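You operate a simulated robot arm through the tools that you are given. There is no shell and no other tool. Be economical: measure what you need, move in short steps, check, and stop when the job is done.

You are at the controls of a simulated robot arm. One attempt, no reset.

TASK
End the small winder's lot and return its label to the others.
Fine: switch off, knob on SLOW, small grey cover back, short grey lever free; the label lies beside the other two.
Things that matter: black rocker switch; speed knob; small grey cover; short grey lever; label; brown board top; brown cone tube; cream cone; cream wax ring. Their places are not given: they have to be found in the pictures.

The check looks at the end state, three seconds after you hand in, the way a careful person would. Anything else that was tipped, shoved, dropped, spilled or broken makes it a failure. Lids that push on must go on centred and level and be pressed home; caps that screw on are set level and turned clockwise until they are tight.

THE ROBOT
A 6-joint arm with a two-finger parallel gripper, fixed in place. Base frame: the origin is at the foot of the arm, x ahead of it, y to its left, z up; the work surface is at about z = 0. Units: m, rad, N and s.
With the tool pointing down near the work surface it reaches from about 0.14 to 0.58 m from the base axis. Its first joint turns from -1.152 to 1.152 rad. Payload 2.1 kg.
The TCP is the grasp point between the finger pads, 0.03 m short of the fingertips. In the tool frame z runs along the fingers and y along their closing line. The gripper opens to 0.094 m. The fingers are 0.028 m wide and 0.01 m thick; the gripper's body (0.05 by 0.096 m) begins 0.055 m behind the TCP.
Orientation is that of the tool frame in the base frame, as a unit quaternion [w, x, y, z]. With the fingers straight down and closing along the base's y, the tool's x points along the base's -x, its y along +y and its z along -z.

THE INTERFACE
- The arm moves only by the tool play_rows. Its argument "moves" is a list of rows, each a list of 7 numbers: the turn, a rotation vector about the tool's x, y, z in degrees, then the shift along the tool's x, y, z in m, then the gripper command, from -1 (shut) to 1 (fully open), values between in proportion. In form: [[rx, ry, rz, x, y, z, jaw], ...]. A call has 1 to 12 rows; each row is the pose to reach, as a shift and turn from the pose commanded when the call began, along the tool's axes at that moment. A row lasts 0.2 s, in which the tool goes at most 0.05 m and 0.15 rad; a call with a longer step from one row to the next is refused whole, and so is a gripper value outside its range. A pose out of reach is approached as far as the arm can. The call stops where the force on the tool passes 50 N (or 10 N more than at its start, if that is more) or the arm is blocked; 0.2 s more then pass. Each finger travels about 0.072 m/s and halts on what it meets, pressing with about 43 N; the grip force reading is that of the motor and also rises with nothing between the fingers. The clock runs only during rows and for 0.2 s after the last one: add rows that repeat a pose to give the fingers time. It gives the time, the measured TCP pose, the force on the tool (base axes), the opening and the grip force at its end, in the units of the frame above (readings bear some noise).
- Cameras (640 x 400 px; columns grow to the right, rows downward): "scene" is fixed at [0.04, -0.3791, 0.4542]; the picture's right is [0.83, -0.56, 0.00], its down [-0.46, -0.68, -0.57] and it looks along [0.32, 0.48, -0.82] (base axes); focal length 214 px, centre (320, 200). "wrist" rides on the gripper at [-0.037, 0, -0.058] in the tool frame; the picture's right is [0.00, -1.00, 0.00], its down [0.97, 0.00, -0.24] and it looks along [0.24, 0.00, 0.97] (tool axes); focal length 218 px, centre (320, 200).
- get_image(camera): a new picture of that camera. The clock stands still meanwhile.
- locate(camera, pixels): there is no depth. For up to 12 entries [column, row, z] of the newest picture of that camera ("zoom" is the newest enlarged one), the place [x, y] in the base frame at which the ray of that pixel passes the height z, good to about 0.002 m. The clock stands still meanwhile.
- enlarge(camera, box): a new picture of the part [left, top, right, bottom] of that camera's present view, enlarged. The clock stands still meanwhile.
- finish_job(): hands the job in; it is judged then, once.

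Keep the steps short. Do not move on a guess: measure, check each grasp and each placing, and mend mistakes. In all there are 80 turns and 38 pictures (those below and enlarged ones count). Leave the gripper open and the arm clear of the work at the hand-in unless told otherwise, and finish with a single line.

The tools are called after "Request:" as name(argument=value, ...) on one line, values as JSON. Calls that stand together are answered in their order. play_rows: Moves the arm, as the interface text tells. Its arguments: {"type":"object","properties":{"moves":{"type":"array","items":{"type":"array","items":{"type":"number"}}}},"required":["moves"]} The other tools are called the same way: get_image (camera) takes a picture; locate (camera, pixels) gives the place at which the rays of pixels pass given heights; enlarge (camera, box) takes an enlarged picture of a part of a camera's view; finish_job () hands the job in.

At the start:

```text
t: 0.0
tcp_pos: [0.2587, -0.1656, 0.2883]
orientation: [0.0, 0.001, 1.0, -0.001]
contact_force: [-0.4, 1.0, -0.4]
finger_gap: 0.0942
gripper_force: 0.1
```

scene: 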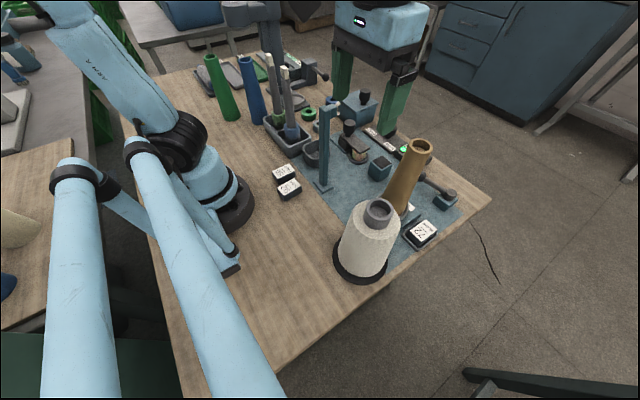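
wrist: 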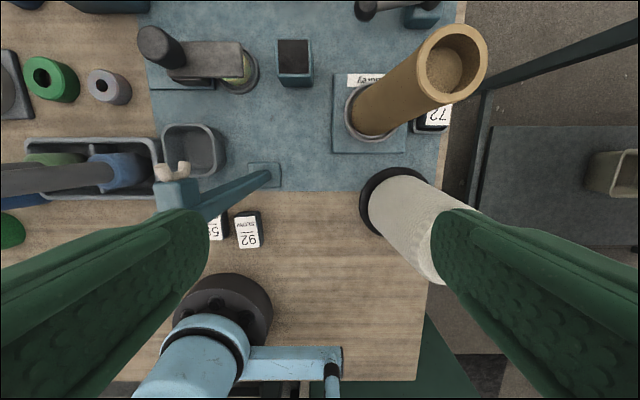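

I see the winder area right of the arm: a brown cone tube, a cream cone and labels. I'll enlarge the scene to find the switch, knob, cover and lever.

Request:
enlarge(camera="scene", box=[300, 80, 480, 200])

Request:
enlarge(camera="scene", box=[320, 160, 480, 280])

Request:
enlarge(camera="scene", box=[190, 40, 350, 200])

Request:
enlarge(camera="wrist", box=[130, 0, 490, 230])

```text
3.33 times, centred on (390, 140) of scene
```

zoom: 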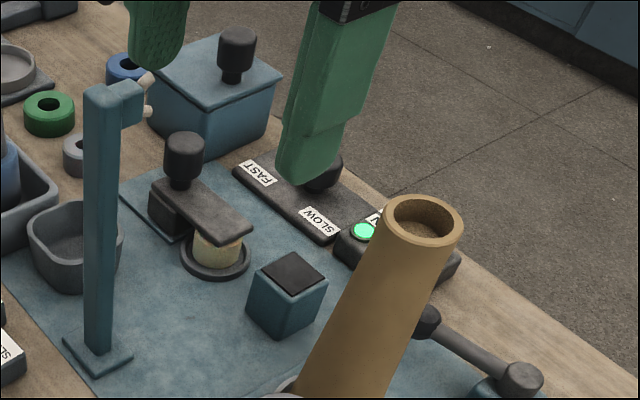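

```text
3.33 times, centred on (400, 220) of scene
```

zoom: 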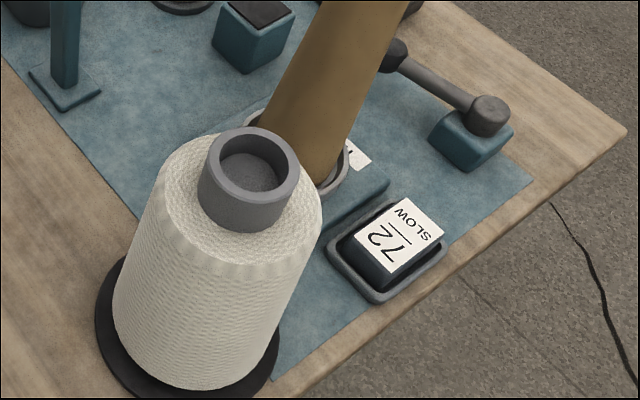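

```text
2.50 times, centred on (270, 120) of scene
```

zoom: 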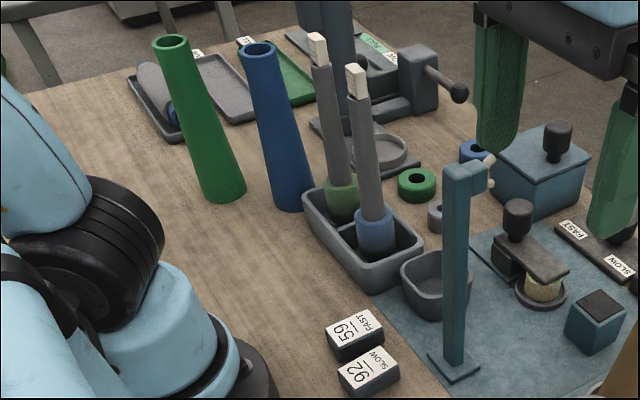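

```text
1.74 times, centred on (310, 115) of wrist
```

zoom: 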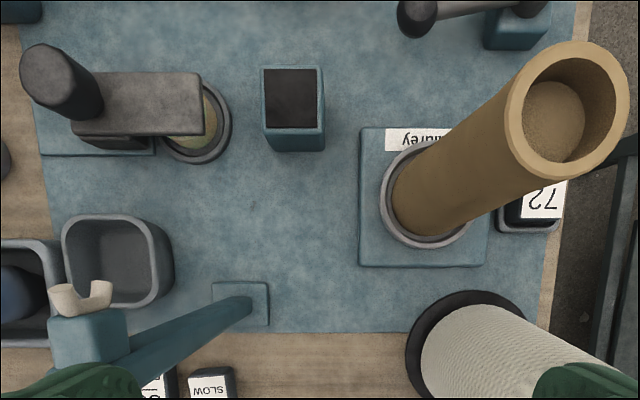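

I see the 72 SLOW label in a tray at the front right, with 59 and 92 lying by the arm's foot. The other parts are partly hidden by the gripper. I'll move up and outward to get a clear view from the wrist camera.

Request:
play_rows(moves=[[0, 0, 0, -0.03, 0, -0.03, 1], [0, 0, 0, -0.06, 0, -0.05, 1], [0, 0, 0, -0.08, 0, -0.06, 1], [0, 0, 0, -0.08, 0, -0.06, 1]])

Request:
get_image(camera="wrist")

Request:
get_image(camera="scene")

```text
t: 1.0
tcp_pos: [0.3391, -0.165, 0.347]
orientation: [0.0, 0.0, 1.0, -0.001]
contact_force: [0.2, 0.1, -0.5]
finger_gap: 0.094
gripper_force: 0.1
```

```text
31 pictures are left
```

wrist: 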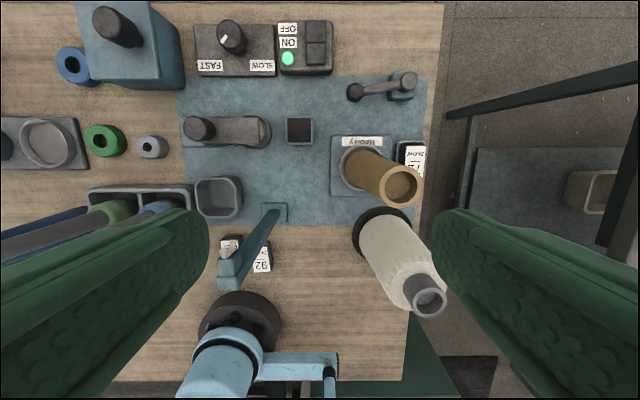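

```text
30 pictures are left
```

scene: 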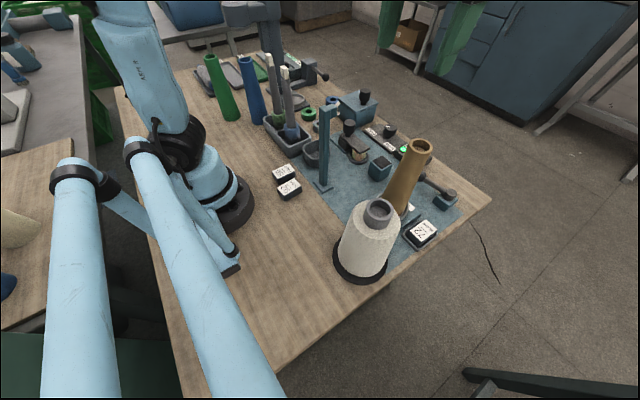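

The switch (ON/OFF), knob (FAST/SLOW) and two candidate levers now show at the top of the wrist view. I'll enlarge both views there.

Request:
enlarge(camera="wrist", box=[170, 0, 440, 170])

Request:
enlarge(camera="scene", box=[320, 85, 470, 215])

```text
2.35 times, centred on (305, 85) of wrist
```

zoom: 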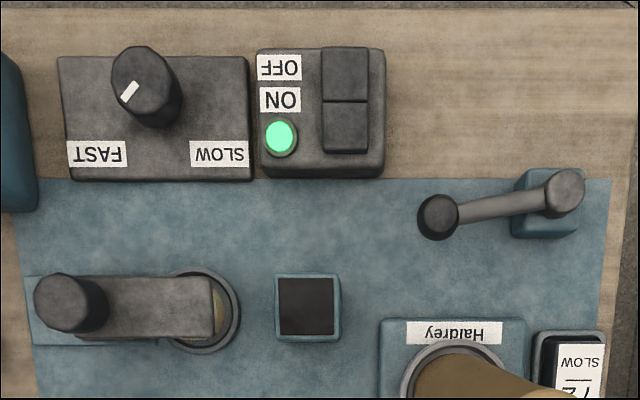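

```text
3.08 times, centred on (395, 150) of scene
```

zoom: 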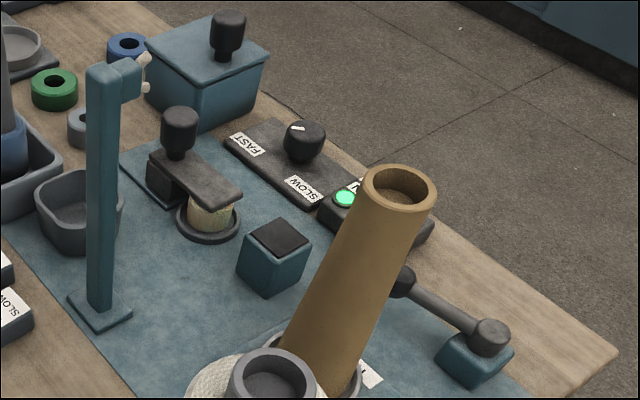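

I'll measure the parts: knob, switch, lever, cover candidate, box, tray label and other labels.

Request:
locate(camera="wrist", pixels=[[231, 37, 0.04], [315, 30, 0.03], [315, 55, 0.03], [356, 92, 0.04], [404, 80, 0.04], [199, 130, 0.06], [260, 130, 0.04], [300, 130, 0.04], [413, 158, 0.02], [262, 258, 0.02], [230, 248, 0.02], [218, 197, 0.03]])

Request:
locate(camera="scene", pixels=[[284, 172, 0.02], [289, 187, 0.02], [423, 232, 0.02], [380, 160, 0.04], [349, 124, 0.06], [390, 130, 0.04], [404, 177, 0.04], [440, 193, 0.04], [420, 145, 0.17], [378, 208, 0.15], [360, 265, 0.0]])

```text
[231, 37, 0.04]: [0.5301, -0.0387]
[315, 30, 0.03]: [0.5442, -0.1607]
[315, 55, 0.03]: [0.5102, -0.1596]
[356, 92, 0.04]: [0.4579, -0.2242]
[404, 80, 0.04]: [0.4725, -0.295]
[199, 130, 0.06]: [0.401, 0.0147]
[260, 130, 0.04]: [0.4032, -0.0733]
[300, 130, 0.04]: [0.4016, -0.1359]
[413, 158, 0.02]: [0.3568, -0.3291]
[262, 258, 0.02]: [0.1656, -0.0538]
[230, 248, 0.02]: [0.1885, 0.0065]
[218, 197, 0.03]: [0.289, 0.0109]
```

```text
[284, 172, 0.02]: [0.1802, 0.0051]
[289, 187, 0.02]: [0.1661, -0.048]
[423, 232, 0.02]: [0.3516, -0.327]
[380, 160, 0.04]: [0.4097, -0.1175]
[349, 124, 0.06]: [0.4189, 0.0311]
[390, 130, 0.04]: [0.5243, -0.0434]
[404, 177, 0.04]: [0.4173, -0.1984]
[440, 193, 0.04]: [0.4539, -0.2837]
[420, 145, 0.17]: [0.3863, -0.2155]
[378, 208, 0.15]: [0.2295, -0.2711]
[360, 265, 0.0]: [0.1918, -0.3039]
```

To tell the cover, wax ring and box apart, I'll move closer over (0.40, -0.07), staying above the tall parts.

Request:
play_rows(moves=[[0, 0, 0, -0.03, 0.03, 0.03, 1], [0, 0, 0, -0.06, 0.06, 0.06, 1], [0, 0, 0, -0.08, 0.09, 0.1, 1], [0, 0, 0, -0.08, 0.09, 0.12, 1], [0, 0, 0, -0.08, 0.09, 0.12, 1]])

Request:
get_image(camera="wrist")

```text
refused: row 1 steps farther than a row can; nothing moved
```

```text
27 pictures are left
```

wrist: 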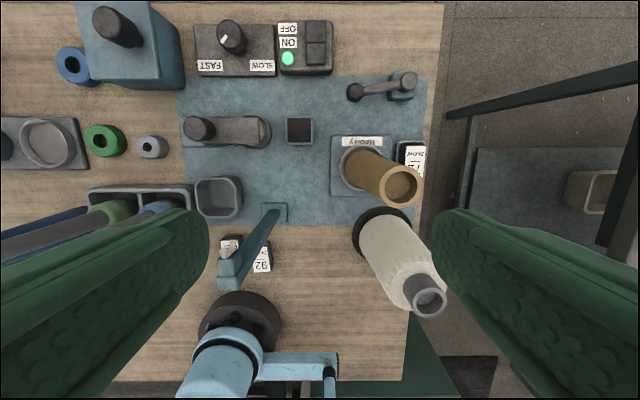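

The row step was too long. I'll use shorter steps.

Request:
play_rows(moves=[[0, 0, 0, -0.02, 0.02, 0.03, 1], [0, 0, 0, -0.04, 0.045, 0.055, 1], [0, 0, 0, -0.06, 0.07, 0.085, 1], [0, 0, 0, -0.08, 0.09, 0.11, 1], [0, 0, 0, -0.08, 0.09, 0.12, 1], [0, 0, 0, -0.08, 0.09, 0.12, 1]])

Request:
get_image(camera="wrist")

```text
t: 2.4
tcp_pos: [0.4194, -0.0777, 0.2282]
orientation: [0.0, 0.001, 1.0, -0.001]
contact_force: [0.0, 0.9, 0.1]
finger_gap: 0.094
gripper_force: 0.0
```

```text
26 pictures are left
```

wrist: 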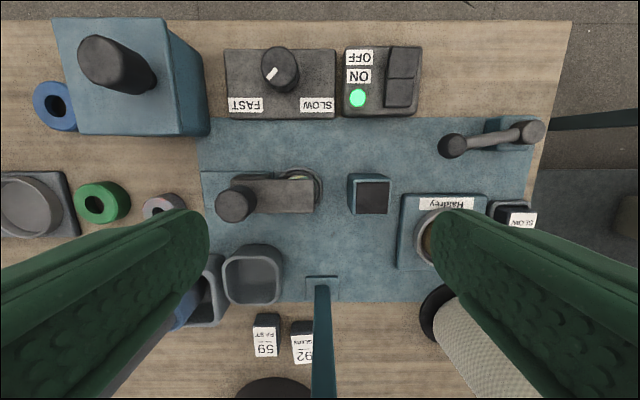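

Request:
enlarge(camera="wrist", box=[195, 30, 425, 220])

Request:
enlarge(camera="scene", box=[325, 110, 405, 190])

```text
2.11 times, centred on (310, 125) of wrist
```

zoom: 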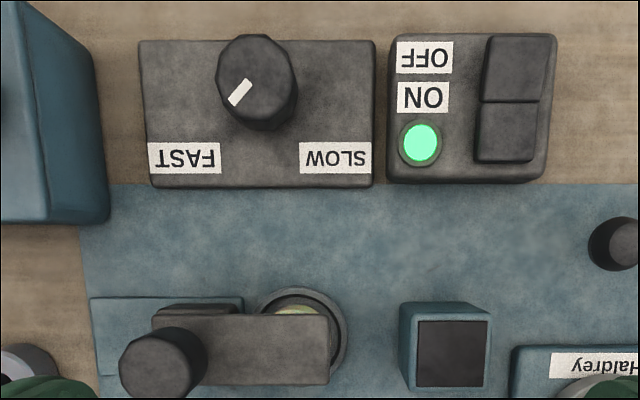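

```text
5.00 times, centred on (365, 150) of scene
```

zoom: 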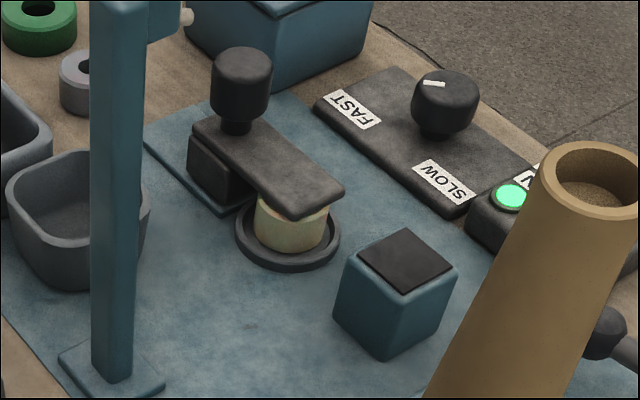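

Still unclear: the plate with the black knob over the wax ring could be the lever or the cover. I'll tilt the tool and look from the robot side at about 45° down, staying above everything.

Request:
play_rows(moves=[[0, -7.5, 0, 0.02, 0, -0.015, 1], [0, -15, 0, 0.045, -0.01, -0.02, 1], [0, -22.5, 0, 0.07, -0.02, -0.02, 1], [0, -30, 0, 0.095, -0.02, -0.02, 1], [0, -37.5, 0, 0.12, -0.02, -0.02, 1], [0, -45, 0, 0.145, -0.02, -0.02, 1], [0, -52.5, 0, 0.165, -0.02, -0.01, 1], [0, -58, 0, 0.17, -0.02, -0.01, 1], [0, -58, 0, 0.17, -0.02, -0.01, 1]])

Request:
get_image(camera="wrist")

```text
t: 4.4
tcp_pos: [0.265, -0.1137, 0.2356]
orientation: [0.486, -0.001, 0.874, 0.002]
contact_force: [-5.8, 18.4, 6.9]
finger_gap: 0.0939
gripper_force: 0.5
out of reach, approached as far as the arm can: row 7, 8, 9
```

```text
23 pictures are left
```

wrist: 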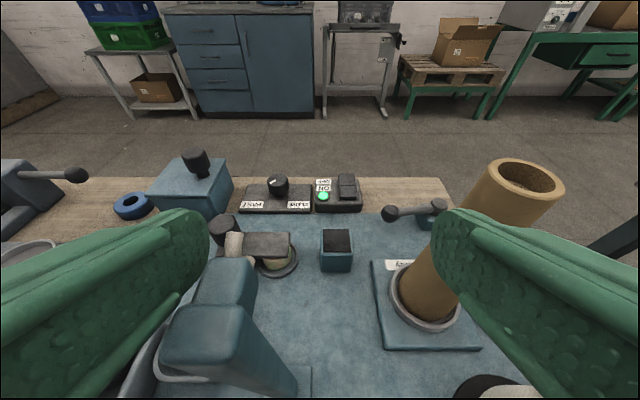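

There is 18 N sideways on the tool, so the left finger is probably touching the guide post. I'll back off gently to the left and check the force before going up.

Request:
play_rows(moves=[[0, 0, 0, 0, 0.008, 0, 1], [0, 0, 0, 0, 0.014, 0, 1]])

Request:
get_image(camera="scene")

```text
t: 5.0
tcp_pos: [0.2722, -0.1095, 0.2339]
orientation: [0.484, 0.0, 0.875, -0.002]
contact_force: [0.2, 0.6, 0.0]
finger_gap: 0.0939
gripper_force: 0.1
out of reach, approached as far as the arm can: row 1, 2
```

```text
22 pictures are left
```

scene: 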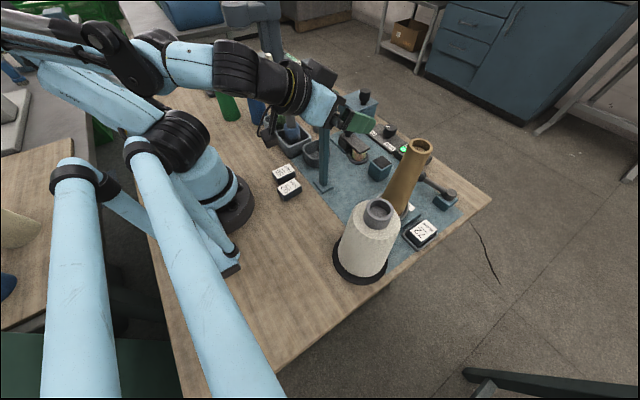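

The force is gone and the post still stands where it was. I'll enlarge the oblique wrist view on the cover and lever.

Request:
enlarge(camera="wrist", box=[200, 140, 460, 300])

```text
2.46 times, centred on (330, 220) of wrist
```

zoom: 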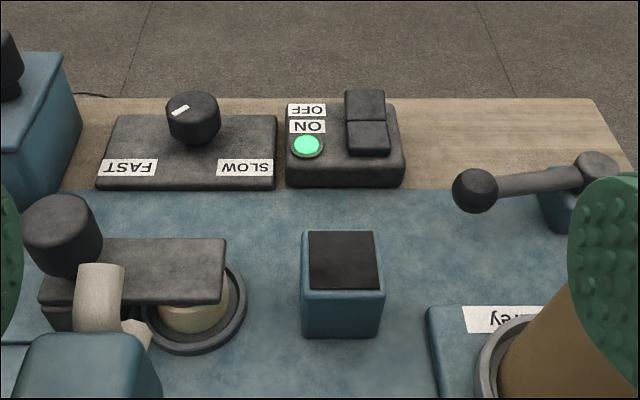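

The plate with the black knob hovers over the wax ring, and a ball-ended lever sits on a teal block at the right. To check for a loose cover and the other winder's set-up, I'll untilt, rise, and look at the left side.

Request:
play_rows(moves=[[0, 0, 0, -0.034, 0.0, -0.021, 1], [0, 7.5, 0, -0.075, 0.0, -0.045, 1], [0, 15, 0, -0.08, 0.03, -0.055, 1], [0, 22.5, 0, -0.08, 0.06, -0.055, 1], [0, 30, 0, -0.085, 0.09, -0.055, 1], [0, 37.5, 0, -0.09, 0.12, -0.055, 1], [0, 45, 0, -0.1, 0.15, -0.05, 1], [0, 52.5, 0, -0.11, 0.18, -0.04, 1], [0, 58, 0, -0.12, 0.21, -0.03, 1], [0, 58, 0, -0.12, 0.23, -0.03, 1], [0, 58, 0, -0.12, 0.23, -0.03, 1]])

Request:
get_image(camera="wrist")

```text
t: 7.4
tcp_pos: [0.3107, 0.1233, 0.3521]
orientation: [0.0, 0.001, 1.0, -0.001]
contact_force: [-0.7, -0.4, -0.3]
finger_gap: 0.094
gripper_force: 0.1
```

```text
20 pictures are left
```

wrist: 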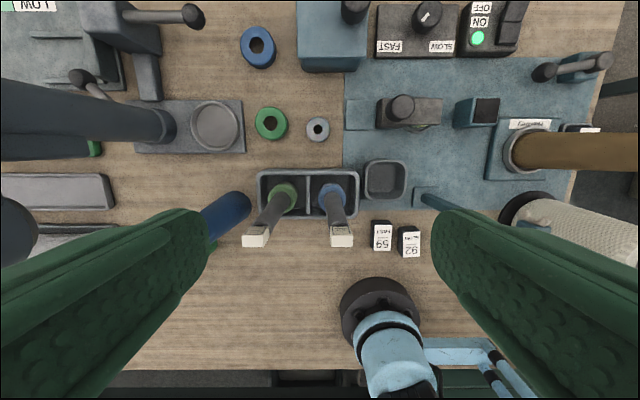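

No loose cover is visible, so the small grey plate with the black knob must be the cover, and the short ball lever is the lever. Before going near, I'll measure the post height, knob and lever geometry in the scene view.

Request:
enlarge(camera="scene", box=[310, 90, 470, 220])

Request:
locate(camera="wrist", pixels=[[403, 107, 0.08], [403, 107, 0.06], [427, 14, 0.04], [420, 18, 0.045], [421, 124, 0.02], [543, 72, 0.04], [603, 62, 0.05], [410, 241, 0.02], [381, 236, 0.02], [440, 102, 0.05]])

```text
3.08 times, centred on (390, 155) of scene
```

zoom: 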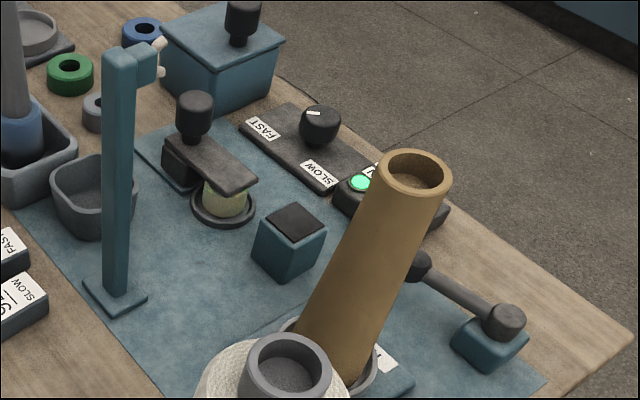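

```text
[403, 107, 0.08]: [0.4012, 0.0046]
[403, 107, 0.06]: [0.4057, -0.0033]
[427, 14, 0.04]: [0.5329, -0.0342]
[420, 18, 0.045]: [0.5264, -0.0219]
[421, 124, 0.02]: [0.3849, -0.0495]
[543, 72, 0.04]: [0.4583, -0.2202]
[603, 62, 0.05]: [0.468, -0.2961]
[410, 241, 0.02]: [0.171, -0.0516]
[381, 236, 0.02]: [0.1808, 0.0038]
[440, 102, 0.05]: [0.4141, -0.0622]
```

I'll start with the sure parts. First the rocker switch: its far half is beside OFF and its near half beside ON. I'll check its position once more in the present wrist view while moving towards it high, with the fingers shut.

Request:
locate(camera="wrist", pixels=[[515, 10, 0.03], [508, 34, 0.03], [515, 10, 0.02], [508, 34, 0.02]])

Request:
play_rows(moves=[[0, 0, 0, -0.025, -0.035, 0, 0.5], [0, 0, 0, -0.05, -0.07, 0, 0], [0, 0, 0, -0.075, -0.105, 0, -0.5], [0, 0, 0, -0.1, -0.14, 0.01, -1], [0, 0, 0, -0.125, -0.175, 0.03, -1], [0, 0, 0, -0.145, -0.21, 0.05, -1], [0, 0, 0, -0.16, -0.245, 0.07, -1], [0, 0, 0, -0.165, -0.283, 0.09, -1], [0, 0, 0, -0.165, -0.283, 0.12, -1], [0, 0, 0, -0.165, -0.283, 0.15, -1], [0, 0, 0, -0.165, -0.283, 0.15, -1]])

Request:
get_image(camera="wrist")

```text
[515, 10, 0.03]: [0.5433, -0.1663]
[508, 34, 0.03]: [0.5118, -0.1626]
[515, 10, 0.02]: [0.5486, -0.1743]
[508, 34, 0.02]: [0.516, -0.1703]
```

```text
t: 9.8
tcp_pos: [0.4753, -0.1624, 0.2016]
orientation: [0.001, -0.001, 1.0, -0.001]
contact_force: [0.1, 0.2, -0.4]
finger_gap: 0.0
gripper_force: 33.3
```

```text
18 pictures are left
```

wrist: 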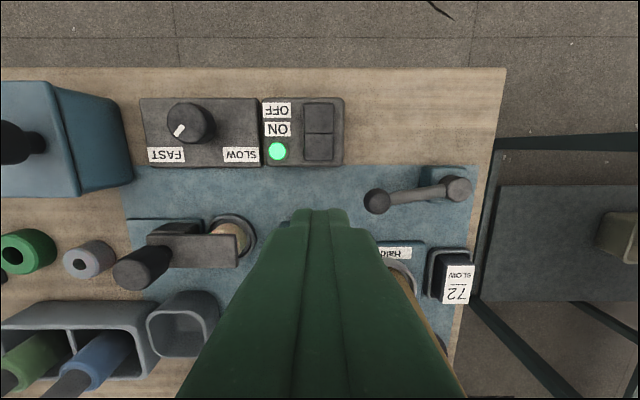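

The rocker's OFF half is at pixel (319,118) and ON at (319,147). I'll measure these, plus the knob, lever, cover and label from this nearer view.

Request:
locate(camera="wrist", pixels=[[319, 118, 0.035], [319, 147, 0.03], [319, 103, 0.03], [319, 133, 0.03], [190, 123, 0.035], [184, 132, 0.035], [376, 200, 0.035], [458, 188, 0.055], [458, 285, 0.025], [238, 240, 0.05], [140, 270, 0.08], [160, 225, 0.01]])

Request:
enlarge(camera="wrist", box=[100, 80, 480, 310])

```text
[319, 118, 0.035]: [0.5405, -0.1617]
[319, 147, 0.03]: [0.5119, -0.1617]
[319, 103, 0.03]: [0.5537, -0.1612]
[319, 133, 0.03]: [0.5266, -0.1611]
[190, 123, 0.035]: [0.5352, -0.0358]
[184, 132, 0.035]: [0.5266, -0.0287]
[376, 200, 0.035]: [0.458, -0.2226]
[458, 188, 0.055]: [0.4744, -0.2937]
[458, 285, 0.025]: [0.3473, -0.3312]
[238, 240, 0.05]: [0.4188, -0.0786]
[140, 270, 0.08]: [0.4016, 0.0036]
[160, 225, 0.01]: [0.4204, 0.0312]
```

```text
1.68 times, centred on (290, 195) of wrist
```

zoom: 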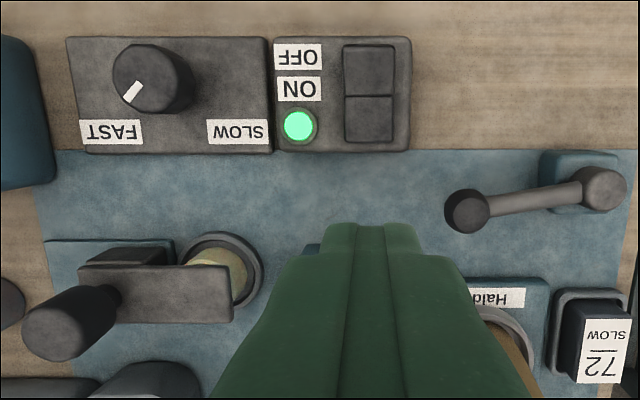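

Now I'll go over the OFF half (0.546, -0.161) and down to tip height about 0.06, still above the switch.

Request:
play_rows(moves=[[0, 0, 0, -0.03, 0.001, 0.03, -1], [0, 0, 0, -0.06, 0.001, 0.06, -1], [0, 0, 0, -0.072, 0.001, 0.09, -1], [0, 0, 0, -0.072, 0.001, 0.12, -1], [0, 0, 0, -0.072, 0.001, 0.12, -1]])

```text
t: 11.0
tcp_pos: [0.5475, -0.1609, 0.0814]
orientation: [-0.001, 0.001, 1.0, -0.002]
contact_force: [-1.2, -0.3, -0.5]
finger_gap: 0.0001
gripper_force: 33.1
```

The tips are at z≈0.051, above the switch. I'll press down in small steps and watch the force.

Request:
play_rows(moves=[[0, 0, 0, 0, 0, 0.006, -1], [0, 0, 0, 0, 0, 0.012, -1], [0, 0, 0, 0, 0, 0.016, -1], [0, 0, 0, 0, 0, 0.019, -1], [0, 0, 0, 0, 0, 0.022, -1]])

```text
t: 12.1
tcp_pos: [0.5469, -0.1601, 0.0657]
orientation: [0.001, 0.0, 1.0, -0.001]
contact_force: [0.4, 0.9, 10.3]
finger_gap: 0.0
gripper_force: 32.5
stopped in row 5: the force on the tool passed its limit (the readings are from after the stop); the commanded pose is now the measured one
```

The force limit was reached with the tips at z≈0.034. I'll lift and look at the switch and its lamp.

Request:
play_rows(moves=[[0, 0, 0, 0, 0, -0.03, -1], [0, 0, 0, 0.02, 0, -0.06, -1], [0, 0, 0, 0.03, 0.03, -0.08, -1], [0, 0, 0, 0.03, 0.06, -0.1, -1], [0, 0, 0, 0.03, 0.06, -0.1, -1]])

Request:
enlarge(camera="wrist", box=[150, 100, 510, 325])

```text
t: 13.3
tcp_pos: [0.5161, -0.0993, 0.1658]
orientation: [0.0, 0.001, 1.0, -0.001]
contact_force: [0.6, -1.0, 0.6]
finger_gap: 0.0
gripper_force: 33.0
```

```text
1.78 times, centred on (330, 212) of wrist
```

zoom: 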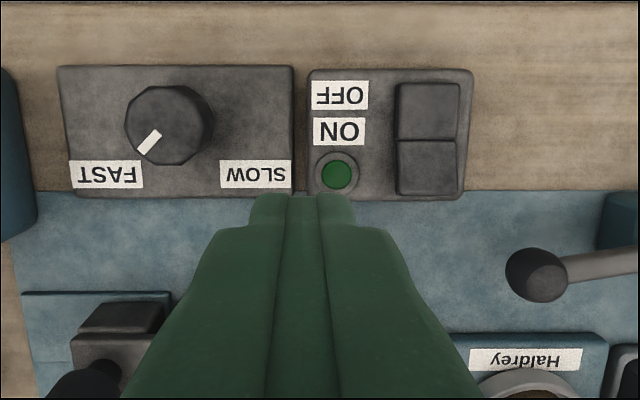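

The lamp is dark, so the switch is off. Next is the knob, whose pointer faces FAST. I'll measure its centre.

Request:
locate(camera="zoom", pixels=[[163, 120, 0.045], [163, 120, 0.035], [150, 143, 0.045], [210, 110, 0.03], [125, 115, 0.045], [175, 120, 0.015], [106, 175, 0.012], [255, 175, 0.012]])

```text
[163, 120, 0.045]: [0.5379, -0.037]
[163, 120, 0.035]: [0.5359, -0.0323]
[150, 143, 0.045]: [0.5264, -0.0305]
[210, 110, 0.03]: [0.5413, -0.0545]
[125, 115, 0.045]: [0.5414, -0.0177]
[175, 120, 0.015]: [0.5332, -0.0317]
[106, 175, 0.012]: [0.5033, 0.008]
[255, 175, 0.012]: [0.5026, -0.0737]
```

The knob centre is about (0.535, -0.035). I'll open to a moderate gap, turn the wrist +45° and go above it.

Request:
play_rows(moves=[[0, 0, 8, -0.005, 0.015, 0, 0], [0, 0, 16, -0.01, 0.03, 0, 0.3], [0, 0, 24, -0.015, 0.045, 0, 0.3], [0, 0, 32, -0.019, 0.06, 0, 0.3], [0, 0, 40, -0.019, 0.064, 0.02, 0.3], [0, 0, 46, -0.019, 0.064, 0.04, 0.3], [0, 0, 46, -0.019, 0.064, 0.06, 0.3], [0, 0, 46, -0.019, 0.064, 0.06, 0.3]])

Request:
get_image(camera="wrist")

```text
t: 15.1
tcp_pos: [0.5363, -0.0364, 0.1054]
orientation: [0.001, 0.392, 0.92, 0.0]
contact_force: [-0.3, -0.3, 0.9]
finger_gap: 0.0609
gripper_force: 0.1
```

```text
15 pictures are left
```

wrist: 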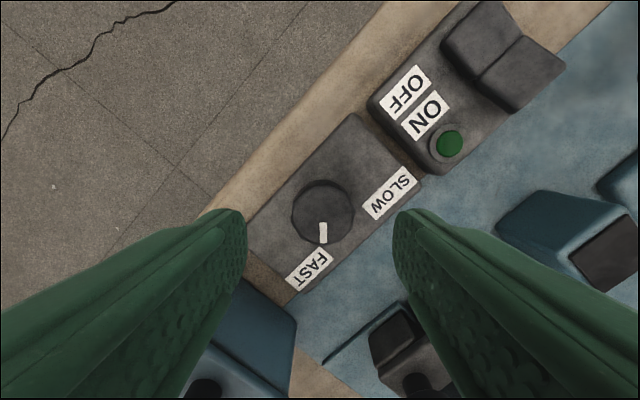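

The knob sits between the fingers and its pointer faces FAST. I'll go down and close on it.

Request:
play_rows(moves=[[0, 0, 0, 0, 0, 0.025, 0.3], [0, 0, 0, 0, 0, 0.05, 0.3], [0, 0, 0, 0, 0, 0.053, 0.3], [0, 0, 0, 0, 0, 0.053, -0.2], [0, 0, 0, 0, 0, 0.053, -0.6], [0, 0, 0, 0, 0, 0.053, -0.6]])

```text
t: 16.5
tcp_pos: [0.5363, -0.0388, 0.0523]
orientation: [0.0, 0.391, 0.92, -0.001]
contact_force: [-14.7, -7.5, -4.9]
finger_gap: 0.0364
gripper_force: 45.0
```

It's gripped with a gap of 36 mm and a little side load. I'll ease off 2 mm along the closing line and start turning toward SLOW, anticlockwise seen from above, i.e. negative about the tool z.

Request:
play_rows(moves=[[0, 0, -5, 0, -0.002, 0, -0.6], [0, 0, -13, 0, -0.002, 0, -0.6], [0, 0, -21, 0, -0.002, 0, -0.6], [0, 0, -29, 0, -0.002, 0, -0.6], [0, 0, -37, 0, -0.002, 0, -0.6], [0, 0, -45, 0, -0.002, 0, -0.6]])

```text
t: 17.9
tcp_pos: [0.5357, -0.0362, 0.053]
orientation: [0.003, 0.007, 1.0, 0.001]
contact_force: [19.7, 14.3, -12.9]
finger_gap: 0.0364
gripper_force: 44.9
```

It turned 45° without blocking. I'll continue the other 45° with a small centring correction.

Request:
play_rows(moves=[[0, 0, -8, -0.001, 0.001, -0.001, -0.6], [0, 0, -16, -0.001, 0.001, -0.001, -0.6], [0, 0, -24, -0.001, 0.001, -0.001, -0.6], [0, 0, -32, -0.001, 0.001, -0.001, -0.6], [0, 0, -40, -0.001, 0.001, -0.001, -0.6], [0, 0, -46, -0.001, 0.001, -0.001, -0.6], [0, 0, -46, -0.001, 0.001, -0.001, -0.6]])

```text
t: 19.5
tcp_pos: [0.5356, -0.0338, 0.0532]
orientation: [-0.001, -0.384, 0.923, 0.002]
contact_force: [-17.8, 27.2, -32.7]
finger_gap: 0.0365
gripper_force: 44.8
```

I'll release slowly, lift and look at the pointer.

Request:
play_rows(moves=[[0, 0, 0, 0, 0, 0, -0.1], [0, 0, 0, 0, 0, 0, 0.3], [0, 0, 0, 0, 0, 0, 0.3], [0, 0, 0, 0, 0, -0.04, 0.3], [0, 0, 0, 0, 0, -0.08, 0.3], [0, 0, 0, 0, 0, -0.08, 0.3]])

Request:
get_image(camera="wrist")

```text
t: 20.9
tcp_pos: [0.5357, -0.0365, 0.1346]
orientation: [0.001, -0.383, 0.924, -0.001]
contact_force: [0.6, 0.0, 0.1]
finger_gap: 0.0613
gripper_force: 0.1
```

```text
14 pictures are left
```

wrist: 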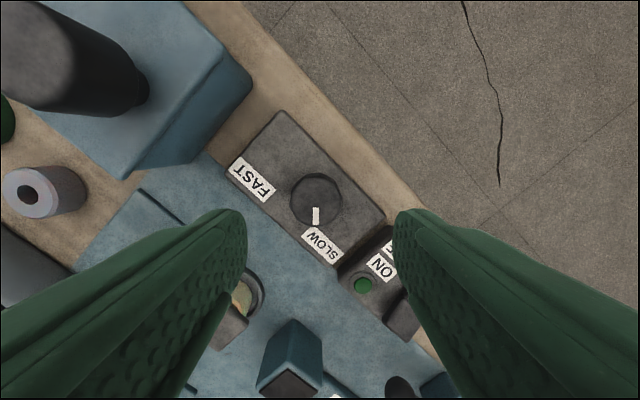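

The pointer is now on SLOW. Next is the label: I'll rise, untwist, then fly high round to above the tray at about (0.35, -0.33).

Request:
play_rows(moves=[[0, 0, 8, 0, 0, -0.03, 0.3], [0, 0, 16, 0, 0, -0.06, 0.6], [0, 0, 24, 0, 0, -0.09, 1], [0, 0, 32, 0, 0, -0.12, 1], [0, 0, 40, 0, 0, -0.14, 1], [0, 0, 45.5, 0, 0, -0.14, 1], [0, 0, 45.5, 0, 0, -0.14, 1]])

Request:
play_rows(moves=[[0, 0, 0, 0.025, -0.035, 0, 1], [0, 0, 0, 0.05, -0.07, 0, 1], [0, 0, 0, 0.075, -0.105, 0, 1], [0, 0, 0, 0.1, -0.14, 0, 1], [0, 0, 0, 0.125, -0.175, 0, 1], [0, 0, 0, 0.15, -0.21, 0, 1], [0, 0, 0, 0.17, -0.25, 0, 1], [0, 0, 0, 0.185, -0.29, 0, 1], [0, 0, 0, 0.185, -0.29, 0.03, 1], [0, 0, 0, 0.185, -0.29, 0.05, 1], [0, 0, 0, 0.185, -0.29, 0.05, 1]])

Request:
get_image(camera="wrist")

```text
t: 22.5
tcp_pos: [0.5286, -0.0351, 0.2686]
orientation: [0.001, 0.007, 1.0, 0.0]
contact_force: [0.3, -0.5, 0.1]
finger_gap: 0.0941
gripper_force: 0.1
out of reach, approached as far as the arm can: row 5, 6, 7
```

```text
t: 24.9
tcp_pos: [0.3391, -0.3247, 0.2183]
orientation: [0.001, 0.004, 1.0, -0.001]
contact_force: [0.5, 0.6, 0.4]
finger_gap: 0.0941
gripper_force: 0.0
```

```text
13 pictures are left
```

wrist: 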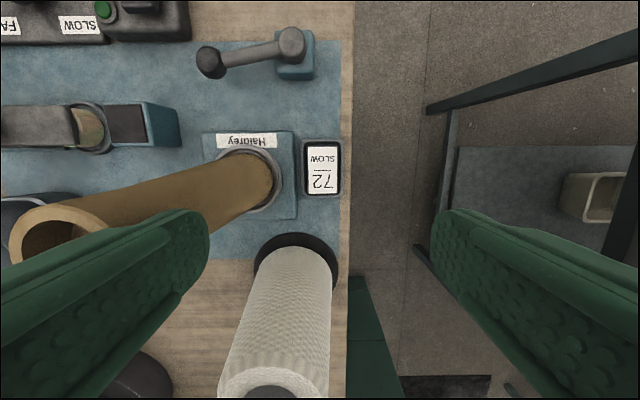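

The label and its tray are at pixel (322,168). I'll measure it, along with the tube base, cone base and lever.

Request:
locate(camera="wrist", pixels=[[308, 148, 0.025], [337, 148, 0.025], [308, 193, 0.025], [337, 193, 0.025], [303, 140, 0.01], [341, 197, 0.01], [256, 182, 0.015], [295, 262, 0.0], [209, 62, 0.035], [292, 42, 0.055]])

Request:
enlarge(camera="wrist", box=[180, 0, 370, 230])

```text
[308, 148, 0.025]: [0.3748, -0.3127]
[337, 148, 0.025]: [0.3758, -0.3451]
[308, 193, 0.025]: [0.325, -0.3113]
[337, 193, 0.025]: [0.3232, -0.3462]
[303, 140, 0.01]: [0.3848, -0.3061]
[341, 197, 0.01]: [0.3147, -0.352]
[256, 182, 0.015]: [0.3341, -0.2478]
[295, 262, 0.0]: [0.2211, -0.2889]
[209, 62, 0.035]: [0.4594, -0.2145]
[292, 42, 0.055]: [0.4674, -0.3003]
```

```text
1.74 times, centred on (275, 115) of wrist
```

zoom: 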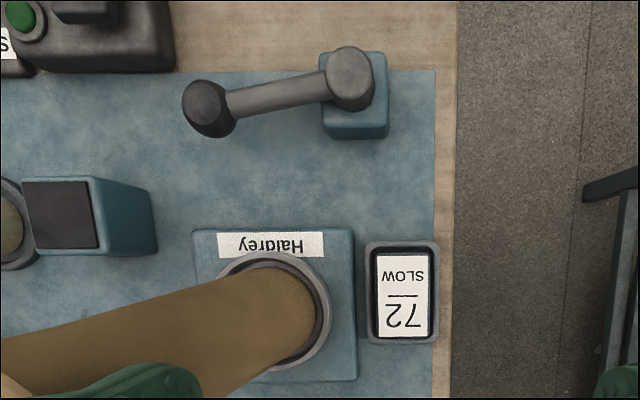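

The label block is centred at (0.350, -0.329), about 33 mm wide, with its top near z 0.025. The brown tube is tall and close on the left. I'll narrow the jaws first, line up, then descend in steps to TCP z≈0.07 and check.

Request:
play_rows(moves=[[0, 0, 0, 0, -0.004, 0, 0.5], [0, 0, -0.5, -0.011, -0.004, 0, 0.08], [0, 0, -0.5, -0.011, -0.004, 0, 0.08], [0, 0, -0.5, -0.011, -0.004, 0.04, 0.08], [0, 0, -0.5, -0.011, -0.004, 0.08, 0.08], [0, 0, -0.5, -0.011, -0.004, 0.12, 0.08], [0, 0, -0.5, -0.011, -0.004, 0.145, 0.08], [0, 0, -0.5, -0.011, -0.004, 0.145, 0.08]])

Request:
get_image(camera="wrist")

```text
t: 26.7
tcp_pos: [0.3526, -0.3287, 0.0728]
orientation: [0.001, 0.0, 1.0, 0.0]
contact_force: [-0.1, 0.2, -0.1]
finger_gap: 0.0509
gripper_force: 0.1
```

```text
11 pictures are left
```

wrist: 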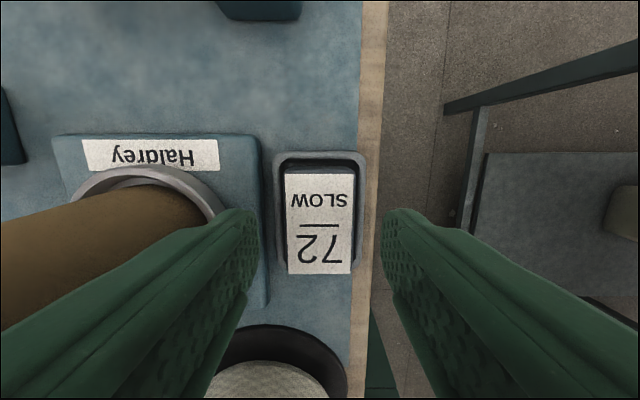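

The label stands well above the tray rim and is centred between the fingers. I'll descend 27 mm, stopping short of the rim, then close.

Request:
play_rows(moves=[[0, 0, 0, 0, 0, 0.012, 0.08], [0, 0, 0, 0, 0, 0.022, 0.08], [0, 0, 0, 0, 0, 0.027, 0.08], [0, 0, 0, 0, 0, 0.027, -0.2], [0, 0, 0, 0, 0, 0.027, -0.6], [0, 0, 0, 0, 0, 0.027, -0.6]])

```text
t: 28.1
tcp_pos: [0.3515, -0.3302, 0.0468]
orientation: [0.0, 0.001, 1.0, 0.0]
contact_force: [0.2, 0.4, -0.2]
finger_gap: 0.0346
gripper_force: 43.2
```

It's gripped with a gap of 34.6 mm. I'll lift straight up to above all the tall parts.

Request:
play_rows(moves=[[0, 0, 0, 0, 0, -0.02, -0.6], [0, 0, 0, 0, 0, -0.06, -0.6], [0, 0, 0, 0, 0, -0.1, -0.6], [0, 0, 0, 0, 0, -0.14, -0.6], [0, 0, 0, 0, 0, -0.18, -0.6], [0, 0, 0, 0, 0, -0.22, -0.6], [0, 0, 0, 0, 0, -0.24, -0.6], [0, 0, 0, 0, 0, -0.24, -0.6]])

```text
t: 29.9
tcp_pos: [0.3506, -0.3288, 0.2883]
orientation: [0.001, 0.001, 1.0, -0.001]
contact_force: [0.6, -0.2, -0.6]
finger_gap: 0.0346
gripper_force: 43.4
```

It's held. I'll carry it at this height towards the arm first, then left to above (0.16, -0.112).

Request:
play_rows(moves=[[0, 0, 0, 0.035, 0, 0, -0.6], [0, 0, 0, 0.075, 0, 0, -0.6], [0, 0, 0, 0.115, 0.02, 0, -0.6], [0, 0, 0, 0.15, 0.045, 0, -0.6], [0, 0, 0, 0.175, 0.08, 0, -0.6], [0, 0, 0, 0.19, 0.115, 0, -0.6], [0, 0, 0, 0.19, 0.155, 0, -0.6], [0, 0, 0, 0.19, 0.19, 0, -0.6], [0, 0, 0, 0.19, 0.217, 0, -0.6], [0, 0, 0, 0.19, 0.217, 0, -0.6]])

Request:
get_image(camera="wrist")

```text
t: 32.1
tcp_pos: [0.1608, -0.1112, 0.287]
orientation: [0.001, 0.0, 1.0, 0.0]
contact_force: [-0.2, 0.0, -0.4]
finger_gap: 0.0348
gripper_force: 43.6
```

```text
10 pictures are left
```

wrist: 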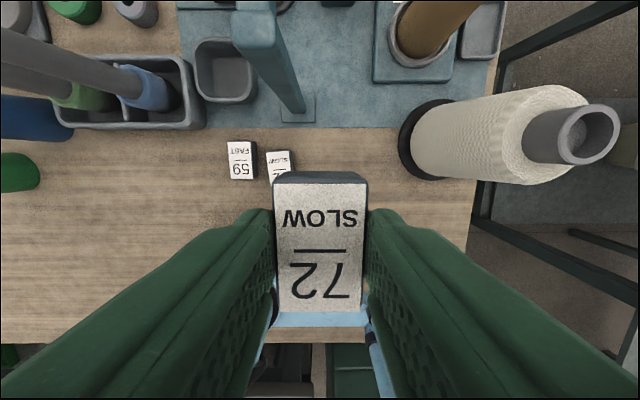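

I'll measure the neighbour labels, the blue foot part visible at the bottom (320,318), and the post base (297,110).

Request:
locate(camera="wrist", pixels=[[242, 160, 0.025], [279, 165, 0.025], [229, 142, 0.025], [254, 178, 0.025], [290, 155, 0.025], [278, 312, 0.03], [320, 312, 0.03], [370, 312, 0.03], [297, 110, 0.0], [425, 140, 0.0], [320, 312, 0.1]])

Request:
enlarge(camera="scene", box=[140, 120, 400, 290])

```text
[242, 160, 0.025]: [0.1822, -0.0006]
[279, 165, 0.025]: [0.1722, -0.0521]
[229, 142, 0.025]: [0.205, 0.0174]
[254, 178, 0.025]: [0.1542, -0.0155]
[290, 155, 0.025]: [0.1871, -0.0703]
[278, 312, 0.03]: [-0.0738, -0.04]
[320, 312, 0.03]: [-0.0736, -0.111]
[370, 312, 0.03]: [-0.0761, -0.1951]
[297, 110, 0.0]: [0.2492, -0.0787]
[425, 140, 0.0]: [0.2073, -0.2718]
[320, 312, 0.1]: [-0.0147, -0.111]
```

```text
2.35 times, centred on (270, 205) of scene
```

zoom: 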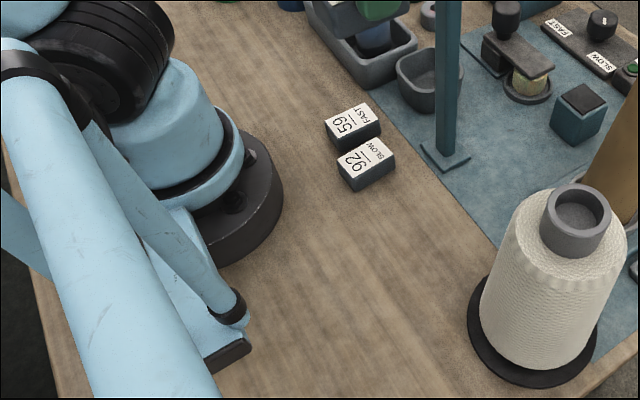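

The destination (0.166, -0.111) is clear: 92 ends at about y -0.070. I'll go down to TCP z≈0.055.

Request:
play_rows(moves=[[0, 0, 0, -0.005, 0, 0.03, -0.6], [0, 0, 0, -0.005, 0, 0.07, -0.6], [0, 0, 0, -0.005, 0, 0.11, -0.6], [0, 0, 0, -0.005, 0, 0.15, -0.6], [0, 0, 0, -0.005, 0, 0.19, -0.6], [0, 0, 0, -0.005, 0, 0.22, -0.6], [0, 0, 0, -0.005, 0, 0.232, -0.6], [0, 0, 0, -0.005, 0, 0.232, -0.6]])

```text
t: 33.9
tcp_pos: [0.1665, -0.111, 0.053]
orientation: [0.001, 0.0, 1.0, -0.001]
contact_force: [0.2, 0.4, -0.3]
finger_gap: 0.0345
gripper_force: 43.0
```

Now I'll creep down until the block touches the board.

Request:
play_rows(moves=[[0, 0, 0, 0, 0, 0.004, -0.6], [0, 0, 0, 0, 0, 0.007, -0.6], [0, 0, 0, 0, 0, 0.009, -0.6], [0, 0, 0, 0, 0, 0.0105, -0.6]])

```text
t: 34.9
tcp_pos: [0.1672, -0.1116, 0.0447]
orientation: [0.001, 0.001, 1.0, -0.001]
contact_force: [-0.6, -0.6, -0.2]
finger_gap: 0.0347
gripper_force: 43.4
```

Request:
play_rows(moves=[[0, 0, 0, 0, 0, 0.001, -0.6], [0, 0, 0, 0, 0, 0.002, -0.6], [0, 0, 0, 0, 0, 0.003, -0.6]])

```text
t: 35.7
tcp_pos: [0.1676, -0.112, 0.0418]
orientation: [0.001, 0.001, 1.0, -0.001]
contact_force: [-2.1, 2.5, 41.9]
finger_gap: 0.0347
gripper_force: 42.5
```

The block bears on the board (42 N up). I'll relieve 1 mm, open slightly and lift.

Request:
play_rows(moves=[[0, 0, 0, 0, 0, -0.001, -0.6], [0, 0, 0, 0, 0, -0.001, -0.1], [0, 0, 0, 0, 0, -0.001, -0.05], [0, 0, 0, 0, 0, -0.03, -0.05], [0, 0, 0, 0, 0, -0.07, -0.05], [0, 0, 0, 0, 0, -0.11, -0.05], [0, 0, 0, 0, 0, -0.15, -0.05], [0, 0, 0, 0, 0, -0.19, -0.05], [0, 0, 0, 0, 0, -0.22, -0.05], [0, 0, 0, 0, 0, -0.25, -0.05], [0, 0, 0, 0, 0, -0.25, -0.05]])

Request:
enlarge(camera="scene", box=[240, 90, 470, 280])

```text
t: 38.1
tcp_pos: [0.1666, -0.1106, 0.2916]
orientation: [0.0, 0.0, 1.0, -0.002]
contact_force: [-0.2, -0.5, -0.8]
finger_gap: 0.0447
gripper_force: 0.0
```

```text
2.11 times, centred on (355, 185) of scene
```

zoom: 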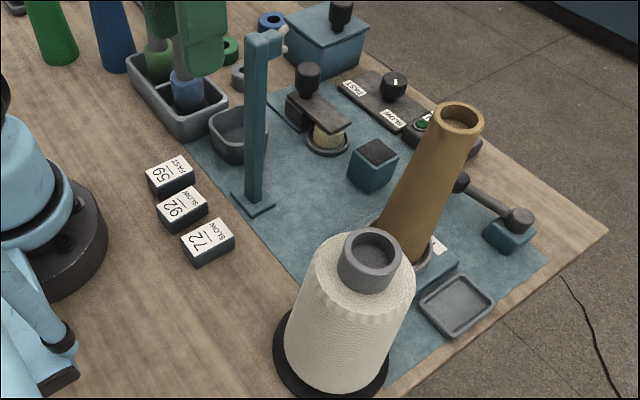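

72 lies neatly in the row beside 92. Next are the cover and lever. I'll fly high to above the black knob of the grey plate at (0.401, 0.004), then take a close look.

Request:
play_rows(moves=[[0, 0, 0, -0.03, 0.01, -0.005, 0.2], [0, 0, 0, -0.065, 0.025, -0.005, 0.2], [0, 0, 0, -0.1, 0.04, -0.005, 0.2], [0, 0, 0, -0.135, 0.06, -0.005, 0.2], [0, 0, 0, -0.17, 0.08, -0.005, 0.2], [0, 0, 0, -0.205, 0.1, -0.005, 0.2], [0, 0, 0, -0.235, 0.115, 0.0, 0.2], [0, 0, 0, -0.235, 0.115, 0.04, 0.2], [0, 0, 0, -0.235, 0.115, 0.08, 0.2], [0, 0, 0, -0.235, 0.115, 0.12, 0.2], [0, 0, 0, -0.235, 0.115, 0.13, 0.2], [0, 0, 0, -0.235, 0.115, 0.13, 0.2]])

Request:
get_image(camera="wrist")

```text
t: 40.7
tcp_pos: [0.4011, 0.0035, 0.1615]
orientation: [0.0, 0.001, 1.0, -0.001]
contact_force: [-0.1, 0.1, 0.0]
finger_gap: 0.0566
gripper_force: 0.1
```

```text
7 pictures are left
```

wrist: 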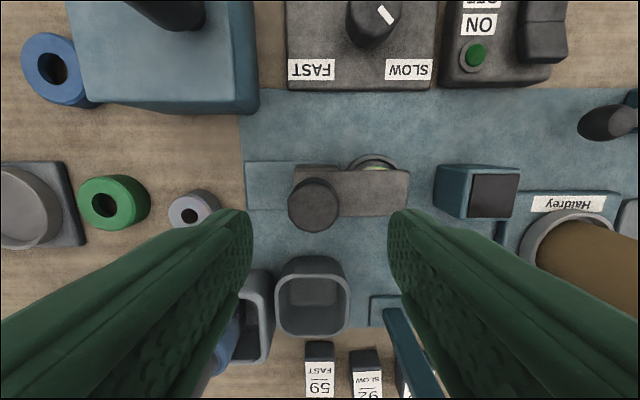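

The knob (315,203) is between the fingers. I'll descend to TCP z≈0.092 with the tips above the plate and close gently on the knob.

Request:
play_rows(moves=[[0, 0, 0, 0, 0, 0.03, 0.2], [0, 0, 0, 0, 0, 0.055, 0.2], [0, 0, 0, 0, 0, 0.068, 0.2], [0, 0, 0, 0, 0, 0.068, -0.1], [0, 0, 0, 0, 0, 0.068, -0.6], [0, 0, 0, 0, 0, 0.068, -0.6]])

```text
t: 42.1
tcp_pos: [0.4013, 0.0066, 0.0927]
orientation: [0.001, 0.0, 1.0, 0.003]
contact_force: [1.7, 27.3, -13.2]
finger_gap: 0.0334
gripper_force: 44.9
```

It's gripped (33 mm) and the side load says the knob's centre is a few mm further +y. I'll relieve that and read the force.

Request:
play_rows(moves=[[0, 0, 0, 0, 0.002, 0, -0.6], [0, 0, 0, 0, 0.004, 0, -0.6]])

```text
t: 42.7
tcp_pos: [0.4025, 0.0061, 0.094]
orientation: [0.0, 0.002, 1.0, -0.001]
contact_force: [-5.6, 8.9, -17.0]
finger_gap: 0.033
gripper_force: 45.3
```

Now I'll test how it moves. First a small lift of 4 mm: a loose cover would come up with little force.

Request:
play_rows(moves=[[0, 0, 0, 0, 0.001, -0.002, -0.6], [0, 0, 0, 0, 0.001, -0.004, -0.6]])

```text
t: 43.3
tcp_pos: [0.4028, 0.0071, 0.0968]
orientation: [0.0, 0.0, 1.0, -0.002]
contact_force: [-4.4, -1.7, -35.3]
finger_gap: 0.0332
gripper_force: 44.8
```

It resists lifting (-35 N), so it doesn't lift off. I'll return and test a small turn about the vertical.

Request:
play_rows(moves=[[0, 0, 0, 0, 0, 0.003, -0.6], [0, 0, 0, 0, 0, 0.006, -0.6], [0, 0, -5, 0, 0, 0.006, -0.6], [0, 0, -10, 0, 0, 0.006, -0.6]])

Request:
get_image(camera="wrist")

```text
t: 44.2
tcp_pos: [0.4027, 0.0074, 0.0925]
orientation: [0.003, -0.054, 0.999, -0.001]
contact_force: [-0.4, -0.4, 7.9]
finger_gap: 0.0329
gripper_force: 44.7
stopped in row 4: the force on the tool passed its limit (the readings are from after the stop); the commanded pose is now the measured one
```

```text
6 pictures are left
```

wrist: 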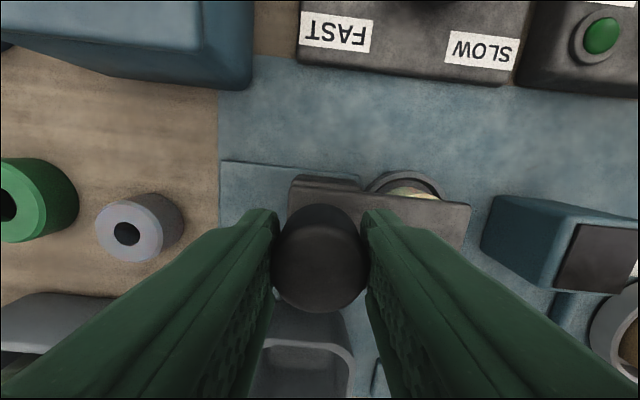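

The plate didn't follow; turning that way (end towards +x) is blocked. I'll turn back and try the other way.

Request:
play_rows(moves=[[0, 0, 6, 0, 0, 0, -0.6], [0, 0, 11, 0, 0, 0, -0.6], [0, 0, 16, 0, 0, 0, -0.6]])

```text
t: 45.0
tcp_pos: [0.4032, 0.0084, 0.0933]
orientation: [0.004, 0.087, 0.996, -0.001]
contact_force: [-0.5, -0.2, 15.6]
finger_gap: 0.0328
gripper_force: 45.0
```

No block so far. I'll continue a bit and look at whether the plate follows.

Request:
play_rows(moves=[[0, 0, 6, 0, 0, -0.001, -0.6], [0, 0, 12, 0, 0, -0.001, -0.6]])

Request:
get_image(camera="wrist")

```text
t: 45.6
tcp_pos: [0.4031, 0.008, 0.0937]
orientation: [0.002, 0.189, 0.982, 0.0]
contact_force: [0.9, 0.8, -12.7]
finger_gap: 0.0327
gripper_force: 45.3
```

```text
5 pictures are left
```

wrist: 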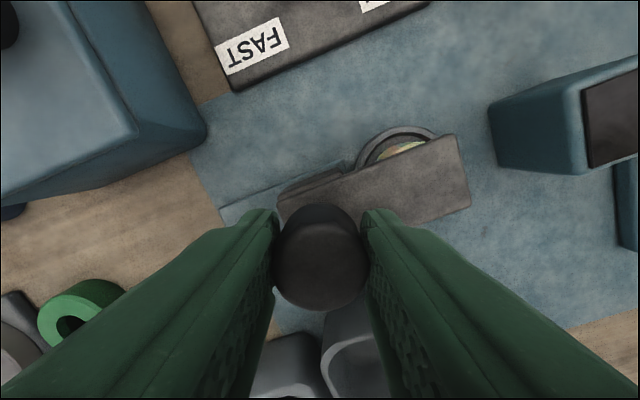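

The plate kept its line relative to the base, so the knob only slipped in the fingers. It isn't a pivot about the vertical. I'll turn back and test sliding it along the plate, away from the wax ring (+y).

Request:
play_rows(moves=[[0, 0, -6, 0, 0, 0, -0.6], [0, 0, -14, 0, 0, 0, -0.6], [0, 0, -21.5, 0, 0, 0, -0.6], [0, 0, -21.5, 0, 0, 0, -0.6]])

Request:
play_rows(moves=[[0, 0, 0, 0, 0.002, 0, -0.6], [0, 0, 0, 0, 0.004, 0, -0.6], [0, 0, 0, 0, 0.006, 0, -0.6]])

```text
t: 46.6
tcp_pos: [0.4039, 0.0081, 0.0939]
orientation: [0.003, 0.001, 1.0, 0.0]
contact_force: [-0.1, -1.9, 1.3]
finger_gap: 0.0335
gripper_force: 44.8
```

```text
t: 47.4
tcp_pos: [0.4034, 0.0131, 0.0949]
orientation: [0.002, 0.003, 1.0, 0.0]
contact_force: [-9.1, -0.4, 13.5]
finger_gap: 0.0332
gripper_force: 45.7
```

It moves +y with almost no side force, so it slides. I'll continue in small steps.

Request:
play_rows(moves=[[0, 0, 0, 0, 0.004, 0, -0.6], [0, 0, 0, 0, 0.008, 0, -0.6], [0, 0, 0, 0, 0.012, 0, -0.6]])

Request:
get_image(camera="scene")

```text
t: 48.2
tcp_pos: [0.4032, 0.0252, 0.0954]
orientation: [0.002, 0.002, 1.0, 0.0]
contact_force: [-12.6, -0.8, 21.3]
finger_gap: 0.033
gripper_force: 44.7
```

```text
4 pictures are left
```

scene: 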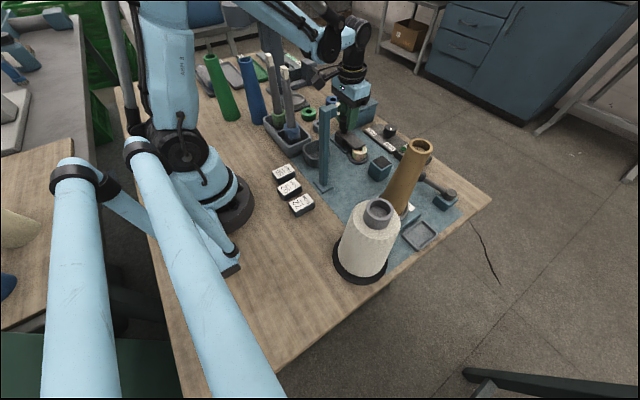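

The wax ring is now more exposed, so the cover is sliding back off it. I'll continue, easing up 1 mm, until its end stop.

Request:
play_rows(moves=[[0, 0, 0, 0, 0.004, -0.0015, -0.6], [0, 0, 0, 0, 0.008, -0.0015, -0.6], [0, 0, 0, 0, 0.012, -0.0015, -0.6], [0, 0, 0, 0, 0.016, -0.0015, -0.6]])

```text
t: 49.2
tcp_pos: [0.4035, 0.0423, 0.0945]
orientation: [0.003, 0.002, 1.0, 0.0]
contact_force: [-7.4, -1.3, -34.6]
finger_gap: 0.0332
gripper_force: 44.7
```

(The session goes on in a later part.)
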